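You operate a simulated robot arm through the tools that you are given. There is no shell and no other tool. Be economical: measure what you need, move in short steps, check, and stop when the job is done.

Carry out the task below with a simulated robot arm. There is one attempt and no reset: what you move stays moved.

## Task
Take the brown herb shaker and leave it on top of the white pill box.

The check looks at the end state, three seconds after you hand in, the way a careful person would. Anything else that was tipped, shoved, dropped, spilled or broken makes it a failure.

## Robot
A 6-joint arm with a two-finger parallel gripper, fixed in place. Base frame: the origin is at the foot of the arm, x ahead of it, y to its left, z up; the work surface is at about z = 0.9. Lengths are in m, angles in rad, forces in N, time in s.
With the tool pointing down near the work surface it reaches from about 0.36 to 0.76 m from the base axis. Its first joint turns from -1.152 to 1.152 rad. Payload 2.45 kg.
The tool frame sits at the grasp point between the pads (the TCP): z along the fingers, y along the line on which they close. The tips reach 0.024 m beyond it. Largest opening 0.068 m; finger width 0.017, thickness 0.01; the body of the gripper, 0.04 by 0.07 m, starts 0.041 m behind the TCP.
Orientation is that of the tool frame in the base frame, as a unit quaternion [x, y, z, w]. With the fingers straight down and closing along the base's y, the tool's x points along the base's -x, its y along +y and its z along -z.

## Interface
- The arm moves only by the tool jog_arm. Its argument "series" is a list that holds one entry, the list of rows, each a list of 5 numbers: the closure, from 0 (fully open) to 1 (shut), then the shift along the tool's x, y, z in units of 300 mm (1.0 is 300 mm), then the turn about the tool's z in units of 60 degrees (1.0 is 60 degrees). In form: [[[fingers, dx, dy, dz, spin], ...]]. A call has 1 to 12 rows; each row is the pose to reach, as a shift and turn from the pose commanded when the call began, along the tool's axes at that moment. A call with a number of a shift or a turn outside -1 to 1 is refused whole. Rows are played at 5 a second. More than 0.05 m and 0.15 rad between two rows, or a gripper value outside its range, and nothing of the call is played. Where a pose cannot be reached the arm comes as near as it can. A force on the tool above 40 N (or 10 N above the force at the start of the call, whichever is more), or a blocked arm, ends the call early, and 0.2 s more pass. Each finger travels about 0.108 m/s and halts on what it meets, pressing with about 40 N; the grip force reading is that of the motor and also rises with nothing between the fingers. The clock runs only during rows and for 0.2 s after the last one: add rows that repeat a pose to give the fingers time. The reply holds the time, the measured pose of the TCP, the force on the tool along the base axes, the opening and the grip force, in the units named above and with some noise, and new pictures: "pictures" is both (left out), scene, wrist or none.
- Cameras (640 x 400 px; columns grow to the right, rows downward): "scene" is fixed at [0.1538, 0.3983, 1.4736]; the picture's right is [-0.88, -0.48, 0.00], its down [-0.23, 0.43, -0.87] and it looks along [0.42, -0.77, -0.49] (base axes); focal length 349 px, centre (320, 200). "wrist" rides on the gripper at [0.084, 0.011, -0.075] in the tool frame; the picture's right is [-0.13, 0.99, 0.00], its down [-0.60, -0.08, -0.79] and it looks along [-0.79, -0.10, 0.61] (tool axes); focal length 251 px, centre (320, 200). There is no depth. A picture from a camera that has moved, and an enlarged one, comes with that camera's place and axes in the base frame and with its lens.
- enlarge(camera, box): a new picture of the part [left, top, right, bottom] of that camera's present view, enlarged. The clock stands still meanwhile.
- job_done(): hands the job in; it is judged then, once.

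Go step by step. Nothing tells you positions but the pictures and the camera data: compare them with the known pose of the tool, close in by small moves and look again before you grip or let go. The budget is 90 turns and 170 pictures, counting those below and the enlarged ones. Unless the task says otherwise, let go and move clear before handing in, and close with one line.

The tools are called after "Call:" as name(argument=value, ...) on one line, values as JSON. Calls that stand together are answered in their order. jog_arm: Moves the arm, as the interface text tells. Its arguments: {"type":"object","properties":{"series":{"type":"array","items":{"type":"array","items":{"type":"array","items":{"type":"number"}}}},"pictures":{"type":"string","enum":["both","scene","wrist","none"]}},"required":["series"]} The other tools are called the same way: enlarge (camera, box) takes an enlarged picture of a part of a camera's view; job_done () hands the job in.

At the start:

```text
time_s: 0.0
ee_pos: [0.3672, -0.2355, 1.2188]
ee_rot: [0.0, 1.0, 0.0, 0.0]
contact_force: [-0.4, -0.9, 0.1]
width: 0.0679
grasp_force: 0.1
```

scene: 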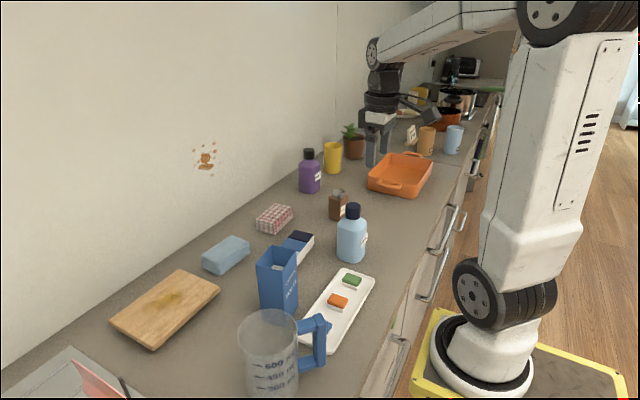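
wrist: 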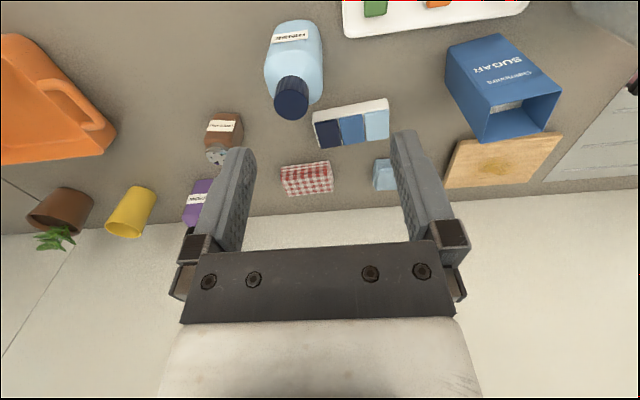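

I see a brown shaker near scene pixel (338,206) and a white box with blue lids near (298,243). I'll enlarge both before computing positions.

Call:
enlarge(camera="scene", box=[240, 160, 400, 260])

Call:
enlarge(camera="wrist", box=[180, 60, 420, 210])

```text
4.00 times, centred on (320, 210) of scene
camera zoom: at [0.1538, 0.3983, 1.4736], right [-0.88, -0.48, 0.0], down [-0.23, 0.43, -0.87], along [0.42, -0.77, -0.49], focal length 1396 px, centre (320, 160)
```

zoom: 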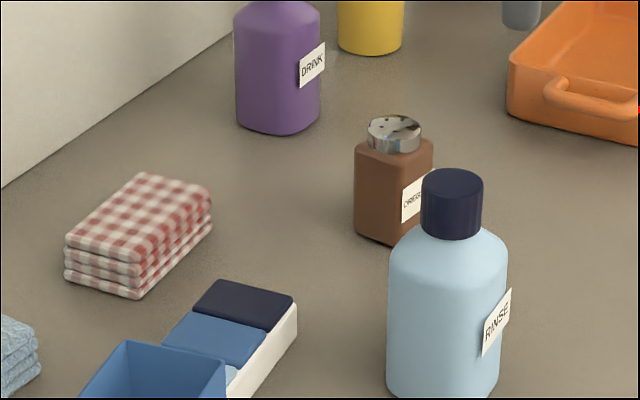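

```text
2.67 times, centred on (300, 135) of wrist
camera zoom: at [0.2833, -0.2252, 1.2951], right [0.13, 0.99, 0.0], down [0.6, -0.08, 0.79], along [0.79, -0.1, -0.61], focal length 670 px, centre (373, 373)
```

zoom: 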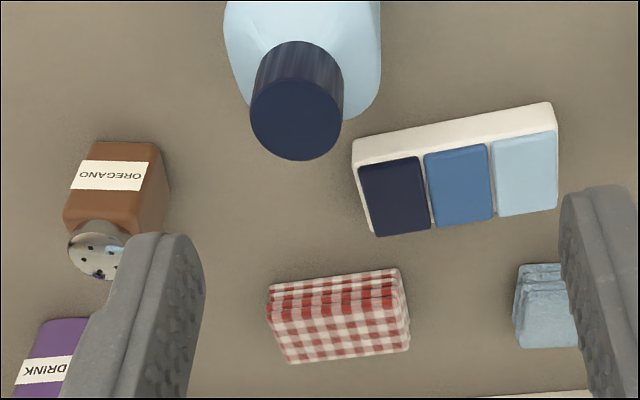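

The shaker stands at about (0.545, -0.43), roughly 0.085 tall. The pill box top is centred near (0.57, -0.205, 0.925), and the tall rinse bottle is near (0.43, -0.27). I'll move above and a little short of the shaker for a closer look.

Call:
jog_arm(series=[[[0, -0.07, -0.11, 0.04, 0], [0, -0.14, -0.22, 0.08, 0], [0, -0.21, -0.33, 0.12, 0], [0, -0.28, -0.44, 0.16, 0], [0, -0.36, -0.55, 0.21, 0], [0, -0.44, -0.65, 0.26, 0], [0, -0.44, -0.65, 0.26, 0]]])

```text
time_s: 1.6
ee_pos: [0.4997, -0.4318, 1.1424]
ee_rot: [0.0, 1.0, 0.0, 0.001]
contact_force: [-0.1, 0.0, 0.1]
width: 0.068
grasp_force: 0.1
camera wrist: at [0.4166, -0.4216, 1.2182], right [0.13, 0.99, 0.0], down [0.6, -0.08, 0.79], along [0.79, -0.1, -0.61], focal length 251 px, centre (320, 200)
```

scene: 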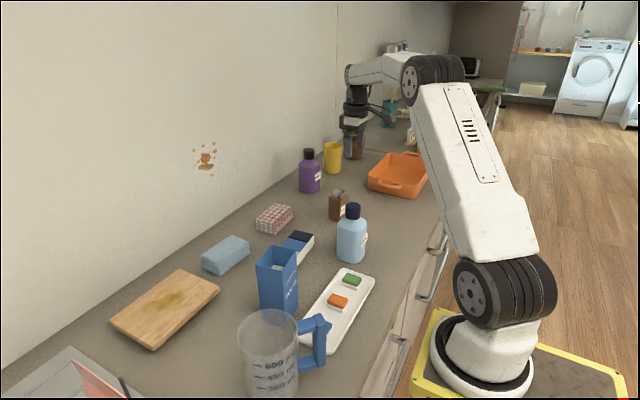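
wrist: 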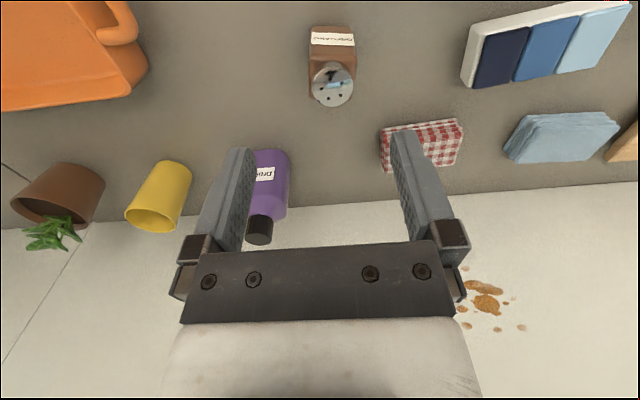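

The shaker is straight ahead in the wrist view, at column 331. I'll enlarge to measure its outline and rotation.

Call:
enlarge(camera="wrist", box=[256, 0, 416, 100])

Call:
enlarge(camera="wrist", box=[440, 0, 640, 125])

```text
4.00 times, centred on (336, 50) of wrist
camera zoom: at [0.4166, -0.4216, 1.2182], right [0.13, 0.99, 0.0], down [0.6, -0.08, 0.79], along [0.79, -0.1, -0.61], focal length 1006 px, centre (256, 800)
```

zoom: 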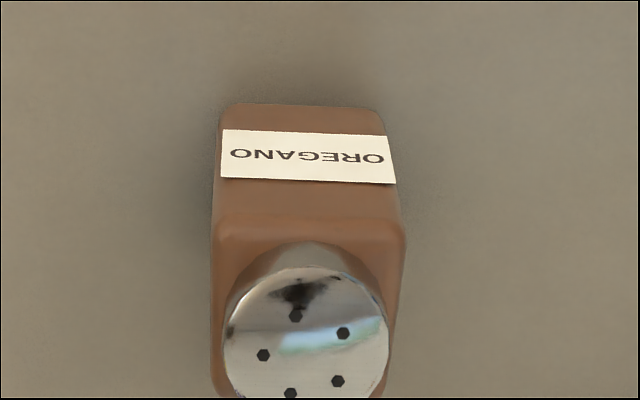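

```text
3.20 times, centred on (540, 62) of wrist
camera zoom: at [0.4166, -0.4216, 1.2182], right [0.13, 0.99, 0.0], down [0.6, -0.08, 0.79], along [0.79, -0.1, -0.61], focal length 805 px, centre (-384, 640)
```

zoom: 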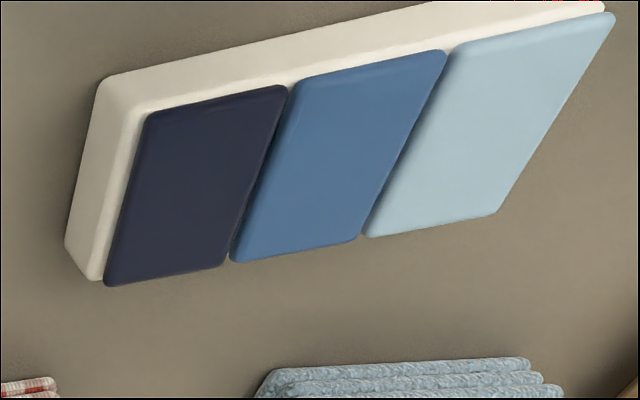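

The shaker is about 0.044 wide, centred near (0.543, -0.425) and yawed about -8°. I'll align over it with that turn and come down to just above the lid.

Call:
jog_arm(series=[[[0, -0.07, 0.01, 0.08, 0.04], [0, -0.145, 0.02, 0.16, 0.09], [0, -0.145, 0.02, 0.24, 0.133], [0, -0.145, 0.02, 0.303, 0.133], [0, -0.145, 0.02, 0.303, 0.133]]])

Call:
enlarge(camera="scene", box=[260, 120, 420, 220])

```text
time_s: 2.8
ee_pos: [0.5411, -0.4244, 1.0491]
ee_rot: [0.069, 0.998, 0.0, 0.0]
contact_force: [0.1, -0.6, 0.1]
width: 0.0677
grasp_force: 0.0
camera wrist: at [0.4602, -0.4031, 1.125], right [0.27, 0.96, 0.0], down [0.59, -0.16, 0.79], along [0.76, -0.21, -0.61], focal length 251 px, centre (320, 200)
```

scene: 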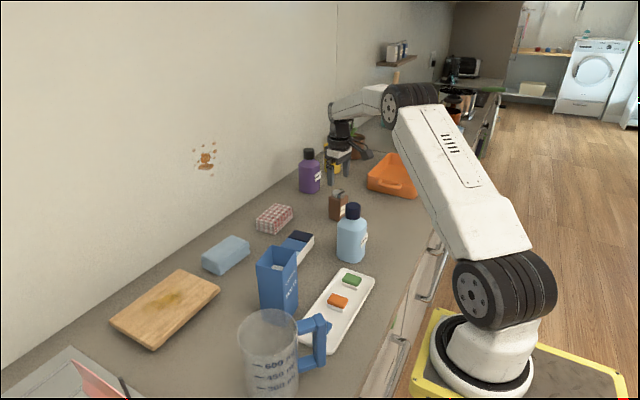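
wrist: 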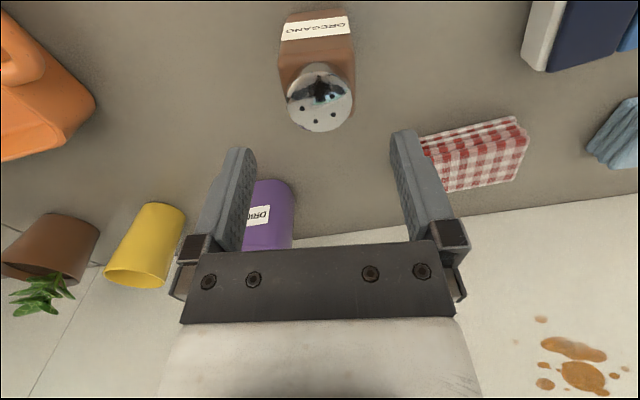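

```text
4.00 times, centred on (340, 170) of scene
camera zoom: at [0.1538, 0.3983, 1.4736], right [-0.88, -0.48, 0.0], down [-0.23, 0.43, -0.87], along [0.42, -0.77, -0.49], focal length 1396 px, centre (240, 320)
```

zoom: 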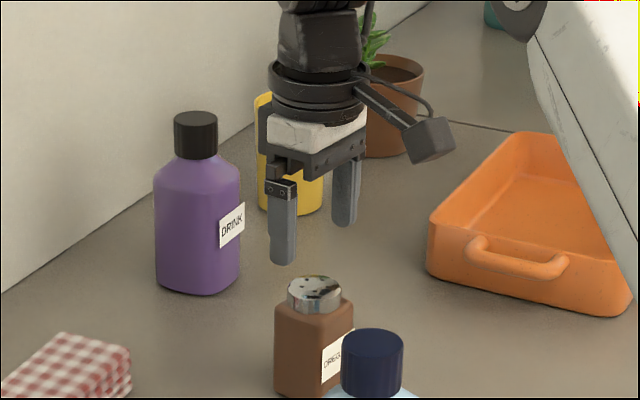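

The lid is centred under the fingers in both views, so I'll go straight down to z ≈ 0.957, which keeps the gripper body clear of the lid.

Call:
jog_arm(series=[[[0, 0, 0, 0.08, 0], [0, 0, 0, 0.16, 0], [0, 0, 0, 0.24, 0], [0, 0, 0, 0.31, 0], [0, 0, 0, 0.31, 0]]])

Call:
enlarge(camera="scene", box=[260, 120, 420, 220])

```text
time_s: 4.0
ee_pos: [0.5415, -0.4243, 0.9554]
ee_rot: [0.07, 0.998, 0.0, 0.001]
contact_force: [0.3, 0.0, 0.8]
width: 0.0679
grasp_force: 0.0
camera wrist: at [0.4604, -0.4024, 1.0328], right [0.27, 0.96, 0.0], down [0.59, -0.16, 0.79], along [0.76, -0.21, -0.61], focal length 251 px, centre (320, 200)
```

scene: 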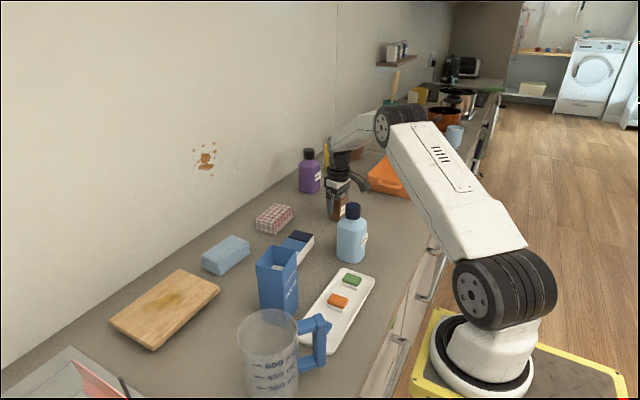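
wrist: 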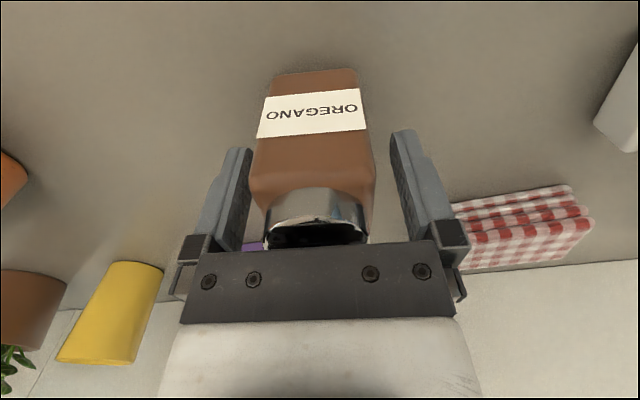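

```text
4.00 times, centred on (340, 170) of scene
camera zoom: at [0.1538, 0.3983, 1.4736], right [-0.88, -0.48, 0.0], down [-0.23, 0.43, -0.87], along [0.42, -0.77, -0.49], focal length 1396 px, centre (240, 320)
```

zoom: 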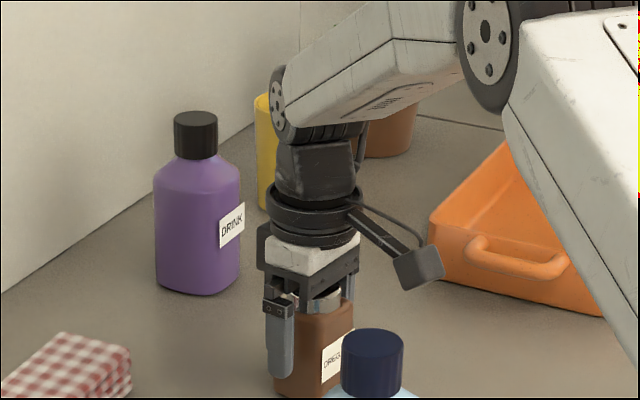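

The fingers straddle the shaker evenly with no contact. Closing now.

Call:
jog_arm(series=[[[0.3, 0, 0, 0, 0], [0.5, 0, 0, 0, 0], [0.6, 0, 0, 0, 0], [0.6, 0, 0, 0, 0], [0.6, 0, 0, 0, 0]]], pictures="wrist")

```text
time_s: 5.2
ee_pos: [0.5409, -0.4238, 0.9568]
ee_rot: [0.07, 0.998, 0.0, 0.0]
contact_force: [-0.9, -0.4, -0.1]
width: 0.0458
grasp_force: 40.2
camera wrist: at [0.4604, -0.4024, 1.033], right [0.27, 0.96, 0.0], down [0.59, -0.16, 0.79], along [0.76, -0.21, -0.61], focal length 251 px, centre (320, 200)
```

wrist: 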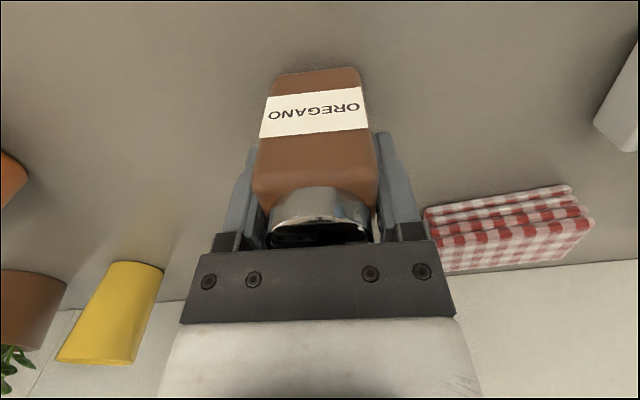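

Grip is firm at 0.046 m. I'll lift straight up to about z = 1.10.

Call:
jog_arm(series=[[[0.6, 0, 0, -0.05, 0], [0.6, 0, 0, -0.15, 0], [0.6, 0, 0, -0.27, 0], [0.6, 0, 0, -0.38, 0], [0.6, 0, 0, -0.477, 0], [0.6, 0, 0, -0.477, 0]]])

```text
time_s: 6.6
ee_pos: [0.5434, -0.425, 1.102]
ee_rot: [0.07, 0.998, 0.0, -0.001]
contact_force: [0.3, -0.2, -2.2]
width: 0.0454
grasp_force: 40.1
camera wrist: at [0.4622, -0.4031, 1.1779], right [0.27, 0.96, 0.0], down [0.59, -0.16, 0.79], along [0.76, -0.21, -0.61], focal length 251 px, centre (320, 200)
```

scene: 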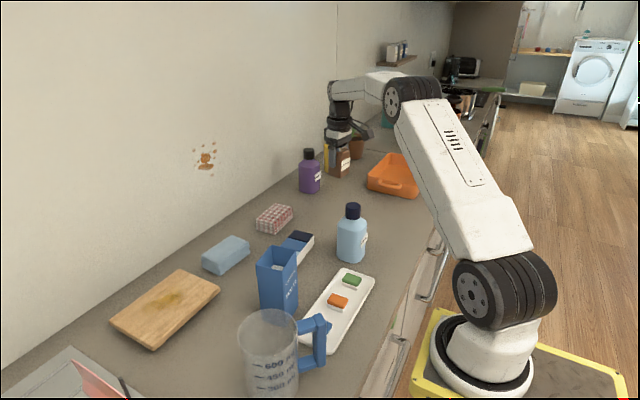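
wrist: 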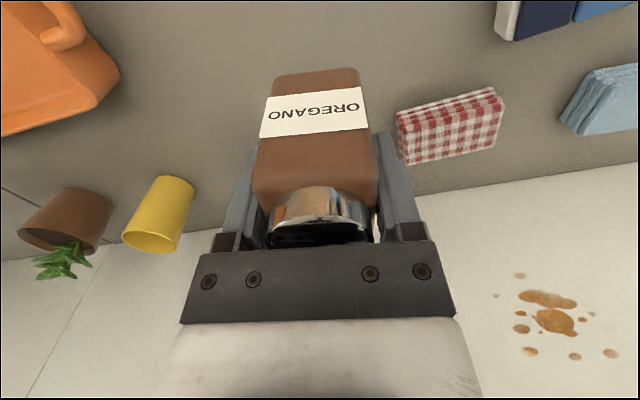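

The shaker is held upright. Next I'll carry it over at this height to above the pill box centre (0.569, -0.200), turning to match the box's +4° yaw.

Call:
jog_arm(series=[[[0.6, 0.002, 0.09, 0, -0.03], [0.6, 0.005, 0.2, 0, -0.06], [0.6, 0.008, 0.32, 0, -0.1], [0.6, 0.011, 0.44, 0, -0.13], [0.6, 0.014, 0.56, 0, -0.17], [0.6, 0.016, 0.67, 0, -0.2], [0.6, 0.0167, 0.753, 0, -0.2], [0.6, 0.0167, 0.753, 0, -0.2]]])

Call:
enlarge(camera="scene", box=[220, 150, 380, 250])

Call:
enlarge(camera="wrist", box=[160, 0, 480, 200])

```text
time_s: 8.4
ee_pos: [0.5683, -0.2009, 1.1015]
ee_rot: [-0.035, 0.999, 0.0, 0.0]
contact_force: [-0.3, 0.2, -0.7]
width: 0.0459
grasp_force: 40.3
camera wrist: at [0.4849, -0.196, 1.1772], right [0.06, 1.0, 0.0], down [0.61, -0.04, 0.79], along [0.79, -0.05, -0.61], focal length 251 px, centre (320, 200)
```

scene: 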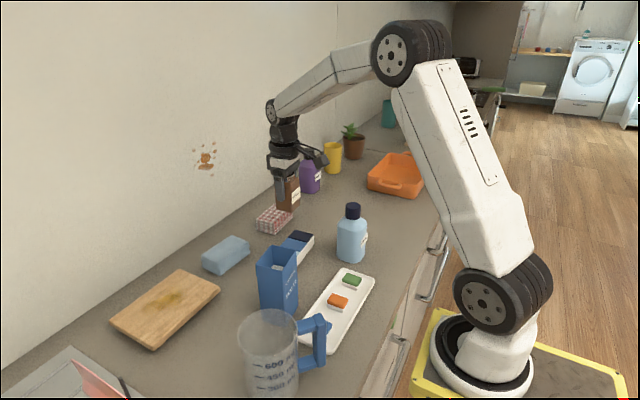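
wrist: 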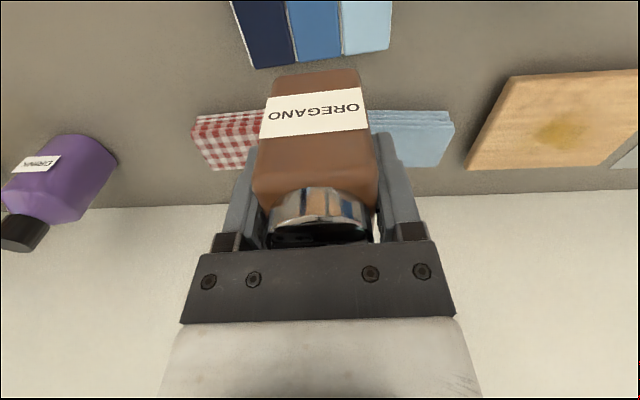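

```text
4.00 times, centred on (300, 200) of scene
camera zoom: at [0.1538, 0.3983, 1.4736], right [-0.88, -0.48, 0.0], down [-0.23, 0.43, -0.87], along [0.42, -0.77, -0.49], focal length 1396 px, centre (400, 200)
```

zoom: 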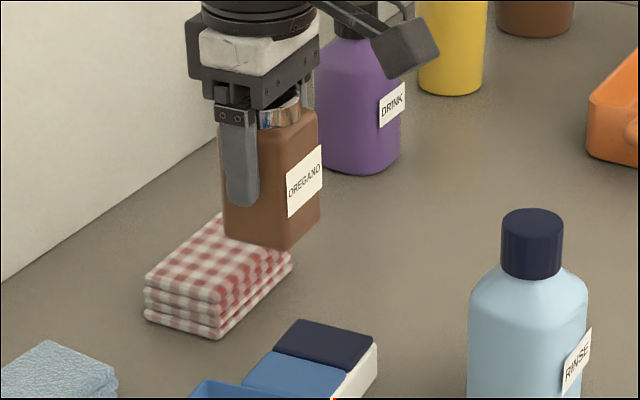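

```text
2.00 times, centred on (320, 100) of wrist
camera zoom: at [0.4849, -0.196, 1.1772], right [0.06, 1.0, 0.0], down [0.61, -0.04, 0.79], along [0.79, -0.05, -0.61], focal length 503 px, centre (320, 400)
```

zoom: 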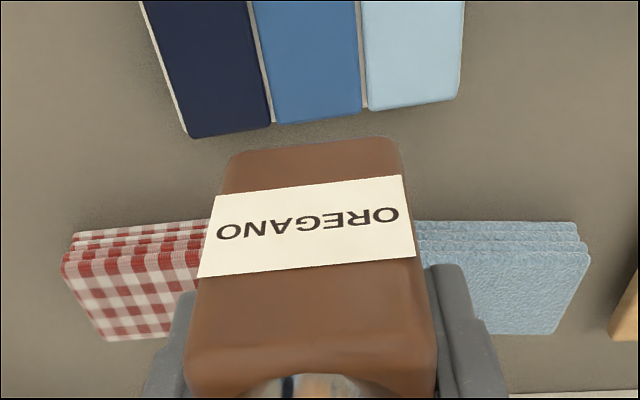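

The box centre refines to (0.565, -0.203), and the shaker is aligned above it. I'll make a small correction and lower to about 2 cm above the lids.

Call:
jog_arm(series=[[[0.6, 0.01, -0.007, 0.06, 0], [0.6, 0.01, -0.007, 0.14, 0], [0.6, 0.01, -0.007, 0.22, 0], [0.6, 0.01, -0.007, 0.28, 0], [0.6, 0.01, -0.007, 0.32, 0], [0.6, 0.01, -0.007, 0.32, 0]]])

Call:
enlarge(camera="scene", box=[220, 180, 380, 280])

Call:
enlarge(camera="wrist", box=[160, 0, 480, 200])

```text
time_s: 9.8
ee_pos: [0.5661, -0.203, 1.0053]
ee_rot: [-0.035, 0.999, 0.0, 0.0]
contact_force: [0.0, 0.0, -1.5]
width: 0.0454
grasp_force: 40.0
camera wrist: at [0.4823, -0.1985, 1.0805], right [0.06, 1.0, 0.0], down [0.61, -0.04, 0.79], along [0.79, -0.05, -0.61], focal length 251 px, centre (320, 200)
```

scene: 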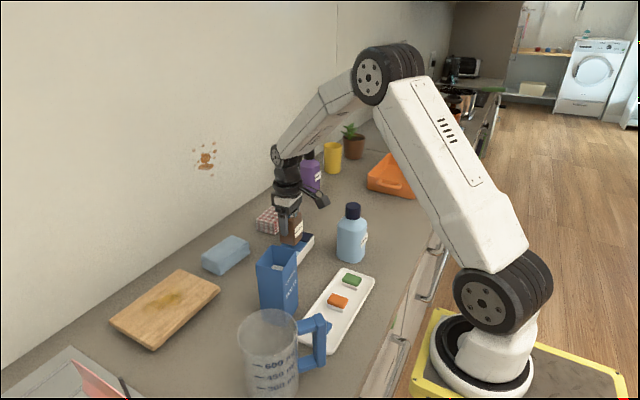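
wrist: 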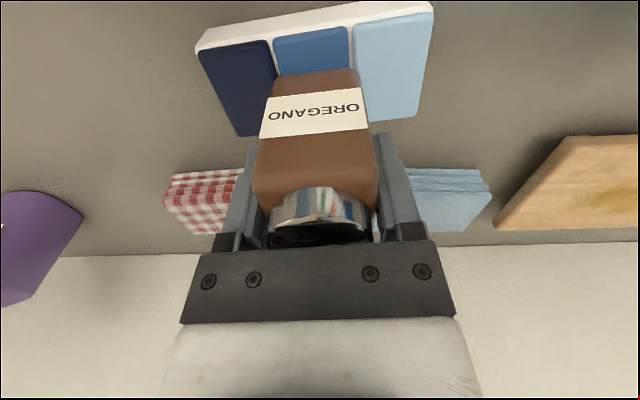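

```text
4.00 times, centred on (300, 230) of scene
camera zoom: at [0.1538, 0.3983, 1.4736], right [-0.88, -0.48, 0.0], down [-0.23, 0.43, -0.87], along [0.42, -0.77, -0.49], focal length 1396 px, centre (400, 80)
```

zoom: 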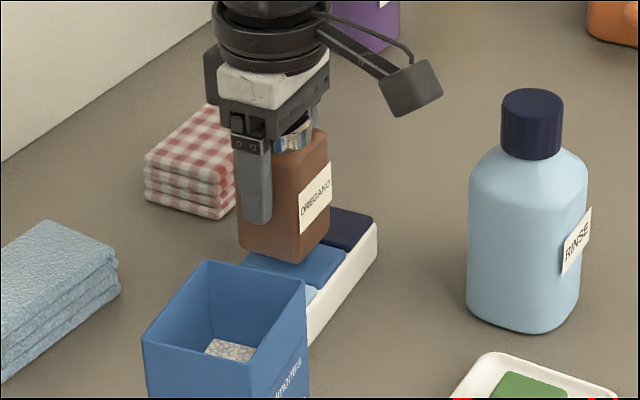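

```text
2.00 times, centred on (320, 100) of wrist
camera zoom: at [0.4823, -0.1985, 1.0805], right [0.06, 1.0, 0.0], down [0.61, -0.04, 0.79], along [0.79, -0.05, -0.61], focal length 503 px, centre (320, 400)
```

zoom: 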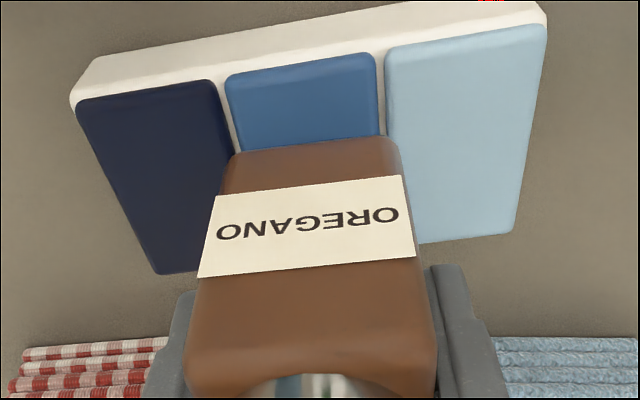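

The shaker bottom is about 2 cm above the middle lid and centred within a few mm. I'll lower most of the remaining gap slowly and check the force.

Call:
jog_arm(series=[[[0.6, 0.006, 0, 0.02, 0], [0.6, 0.006, 0, 0.04, 0], [0.6, 0.006, 0, 0.06, 0], [0.6, 0.006, 0, 0.06, 0]]], pictures="none")

Call:
enlarge(camera="scene", box=[260, 205, 340, 255])

Call:
enlarge(camera="wrist", box=[160, 0, 480, 200])

```text
time_s: 10.8
ee_pos: [0.5677, -0.2031, 0.9937]
ee_rot: [-0.035, 0.999, -0.002, 0.006]
contact_force: [0.5, 0.0, 5.6]
width: 0.0457
grasp_force: 40.1
stopped in row 4: the force on the tool passed its limit (the readings are from after the stop); the commanded pose is now the measured one
```

```text
8.00 times, centred on (300, 230) of scene
camera zoom: at [0.1537, 0.3983, 1.4736], right [-0.88, -0.48, 0.0], down [-0.23, 0.43, -0.87], along [0.42, -0.77, -0.49], focal length 2792 px, centre (480, -40)
```

zoom: 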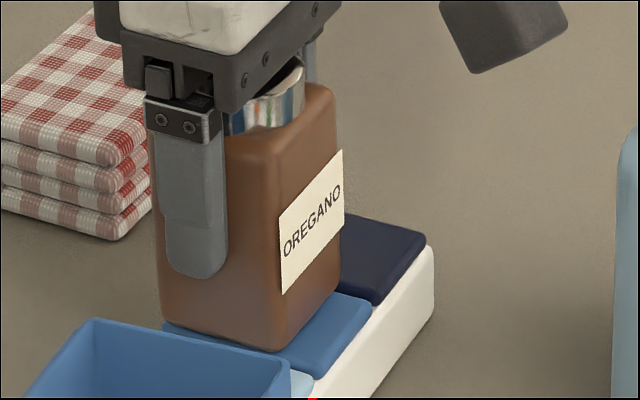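

```text
2.00 times, centred on (320, 100) of wrist
camera zoom: at [0.4821, -0.1991, 1.0678], right [0.06, 1.0, 0.0], down [0.6, -0.03, 0.8], along [0.8, -0.05, -0.6], focal length 503 px, centre (320, 400)
```

zoom: 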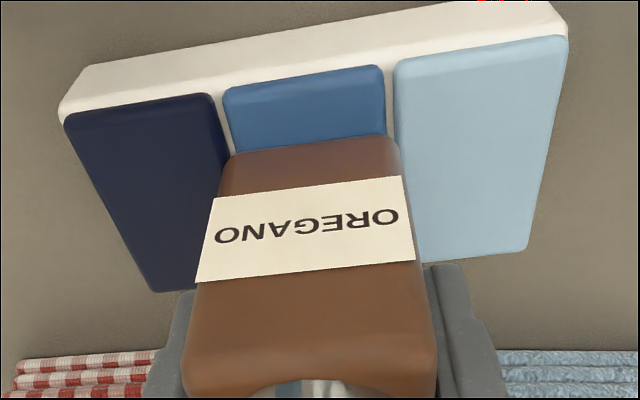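

Contact came slightly early, so the box top is about 0.937. That puts the box centre a bit nearer to me, at x ≈ 0.559. I'll lift a little, shift about 7 mm toward the base, and look again.

Call:
jog_arm(series=[[[0.6, 0, 0, -0.015, 0], [0.6, 0, 0, -0.03, 0], [0.6, 0.014, 0, -0.03, 0], [0.6, 0.026, 0, -0.03, 0], [0.6, 0.026, 0, -0.03, 0]]], pictures="none")

Call:
enlarge(camera="scene", box=[260, 205, 340, 255])

Call:
enlarge(camera="wrist", box=[160, 0, 480, 200])

```text
time_s: 12.0
ee_pos: [0.5591, -0.2032, 1.0013]
ee_rot: [-0.035, 0.999, -0.002, 0.005]
contact_force: [0.6, 0.0, -0.9]
width: 0.0456
grasp_force: 39.4
```

```text
8.00 times, centred on (300, 230) of scene
camera zoom: at [0.1538, 0.3983, 1.4736], right [-0.88, -0.48, 0.0], down [-0.23, 0.43, -0.87], along [0.42, -0.77, -0.49], focal length 2792 px, centre (480, -40)
```

zoom: 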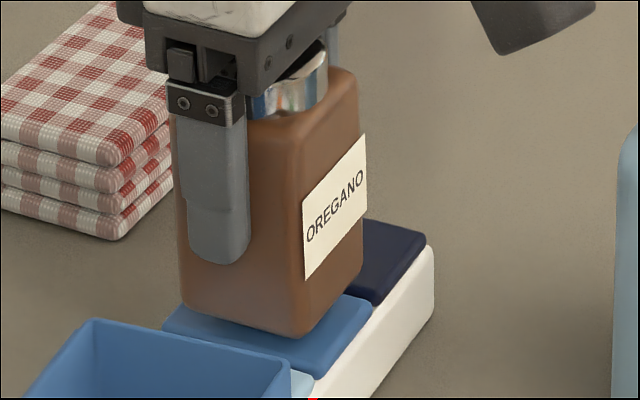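

```text
2.00 times, centred on (320, 100) of wrist
camera zoom: at [0.4739, -0.1994, 1.076], right [0.06, 1.0, 0.0], down [0.6, -0.03, 0.8], along [0.8, -0.05, -0.6], focal length 503 px, centre (320, 400)
```

zoom: 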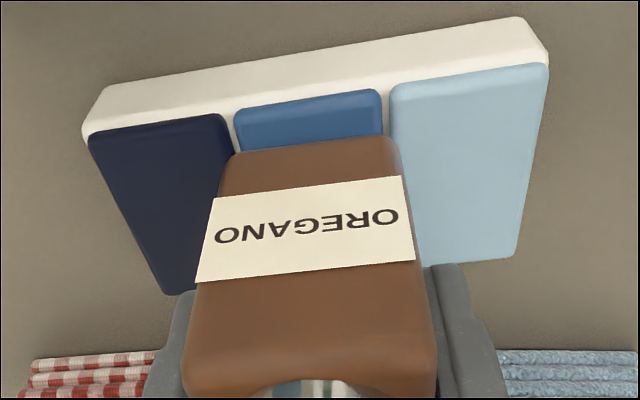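

The box hasn't moved and the shaker is now centred over it. I'll lower in fine steps until it touches.

Call:
jog_arm(series=[[[0.6, 0, 0, 0.008, 0], [0.6, 0, 0, 0.014, 0], [0.6, 0, 0, 0.019, 0], [0.6, 0, 0, 0.023, 0], [0.6, 0, 0, 0.023, 0], [0.6, 0, 0, 0.023, 0]]], pictures="none")

Call:
enlarge(camera="scene", box=[260, 205, 340, 255])

```text
time_s: 13.4
ee_pos: [0.5595, -0.2047, 0.9949]
ee_rot: [-0.035, 0.999, -0.002, 0.004]
contact_force: [0.5, 0.0, -2.7]
width: 0.0456
grasp_force: 39.1
```

```text
8.00 times, centred on (300, 230) of scene
camera zoom: at [0.1538, 0.3983, 1.4736], right [-0.88, -0.48, 0.0], down [-0.23, 0.43, -0.87], along [0.42, -0.77, -0.49], focal length 2792 px, centre (480, -40)
```

zoom: 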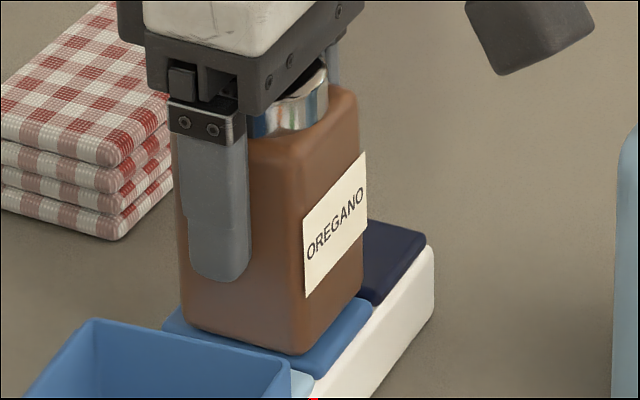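

No contact force yet, so I'll go on down in sub-millimetre steps.

Call:
jog_arm(series=[[[0.6, 0, 0, 0.002, 0], [0.6, 0, 0, 0.004, 0], [0.6, 0, 0, 0.005, 0], [0.6, 0, 0, 0.005, 0]]], pictures="none")

```text
time_s: 14.4
ee_pos: [0.5587, -0.2046, 0.9932]
ee_rot: [-0.035, 0.999, -0.003, 0.005]
contact_force: [-1.6, 1.5, 6.3]
width: 0.0456
grasp_force: 39.5
```

It's resting lightly, at about 6 N. I'll open the fingers gradually.

Call:
jog_arm(series=[[[0.33, 0, 0, 0, 0], [0.25, 0, 0, 0, 0], [0.1, 0, 0, 0, 0], [0, 0, 0, 0, 0], [0, 0, 0, 0, 0]]], pictures="wrist")

Call:
enlarge(camera="scene", box=[260, 205, 340, 255])

```text
time_s: 15.6
ee_pos: [0.5586, -0.2048, 0.993]
ee_rot: [-0.036, 0.999, -0.002, 0.005]
contact_force: [0.5, 0.2, 0.3]
width: 0.0681
grasp_force: 0.1
camera wrist: at [0.4739, -0.1998, 1.0675], right [0.06, 1.0, 0.0], down [0.6, -0.03, 0.8], along [0.8, -0.05, -0.6], focal length 251 px, centre (320, 200)
```

wrist: 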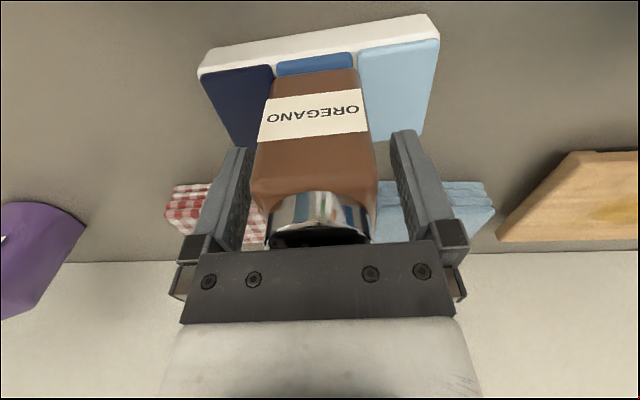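

```text
8.00 times, centred on (300, 230) of scene
camera zoom: at [0.1538, 0.3983, 1.4736], right [-0.88, -0.48, 0.0], down [-0.23, 0.43, -0.87], along [0.42, -0.77, -0.49], focal length 2792 px, centre (480, -40)
```

zoom: 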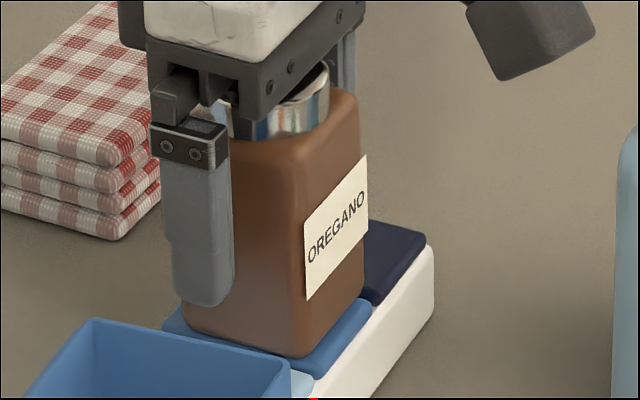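

The fingers are clear and the shaker stands upright on the box. I'll rise straight up.

Call:
jog_arm(series=[[[0, 0, 0, -0.04, 0], [0, 0, 0, -0.12, 0], [0, 0, 0, -0.24, 0], [0, 0, 0, -0.36, 0], [0, 0, 0, -0.5, 0], [0, 0, 0, -0.5, 0]]])

Call:
enlarge(camera="scene", box=[240, 180, 368, 260])

```text
time_s: 17.0
ee_pos: [0.5578, -0.2044, 1.1426]
ee_rot: [-0.034, 0.999, -0.002, 0.005]
contact_force: [0.0, -0.2, 0.0]
width: 0.0681
grasp_force: 0.0
camera wrist: at [0.4735, -0.1997, 1.2167], right [0.06, 1.0, 0.0], down [0.6, -0.03, 0.8], along [0.8, -0.05, -0.6], focal length 251 px, centre (320, 200)
```

scene: 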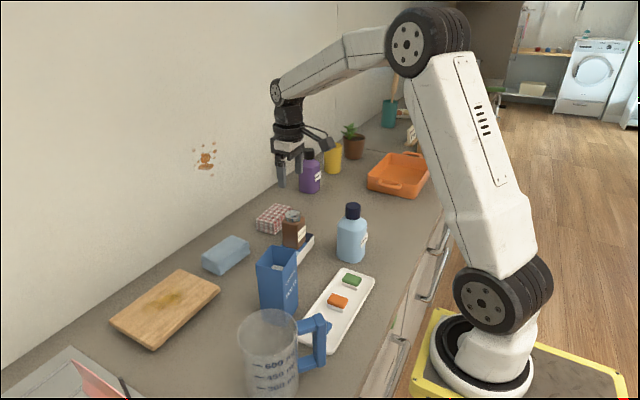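
wrist: 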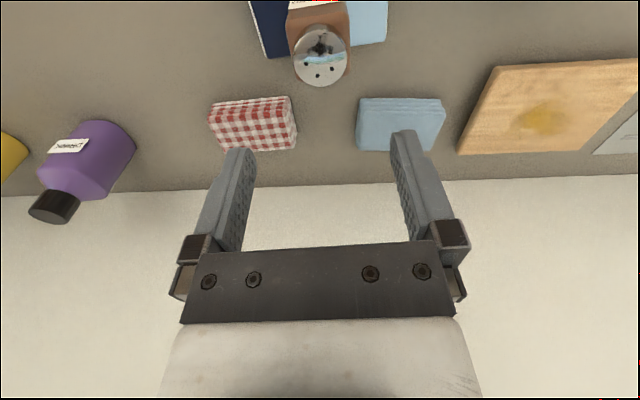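

```text
5.00 times, centred on (304, 220) of scene
camera zoom: at [0.1537, 0.3983, 1.4736], right [-0.88, -0.48, 0.0], down [-0.23, 0.43, -0.87], along [0.42, -0.77, -0.49], focal length 1745 px, centre (400, 100)
```

zoom: 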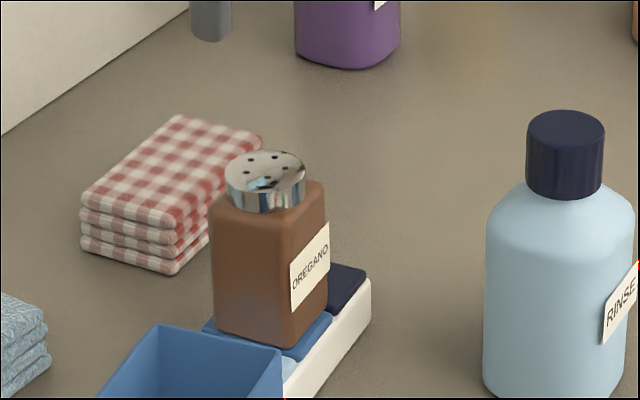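

The shaker stands upright and centred on the pill box, the gripper is clear, and nothing else has moved. Handing in.

Call:
job_done()

```text
The job is handed in.
```

The brown herb shaker is standing upright on top of the white pill box, the gripper is clear, and nothing else looked disturbed in the last pictures.
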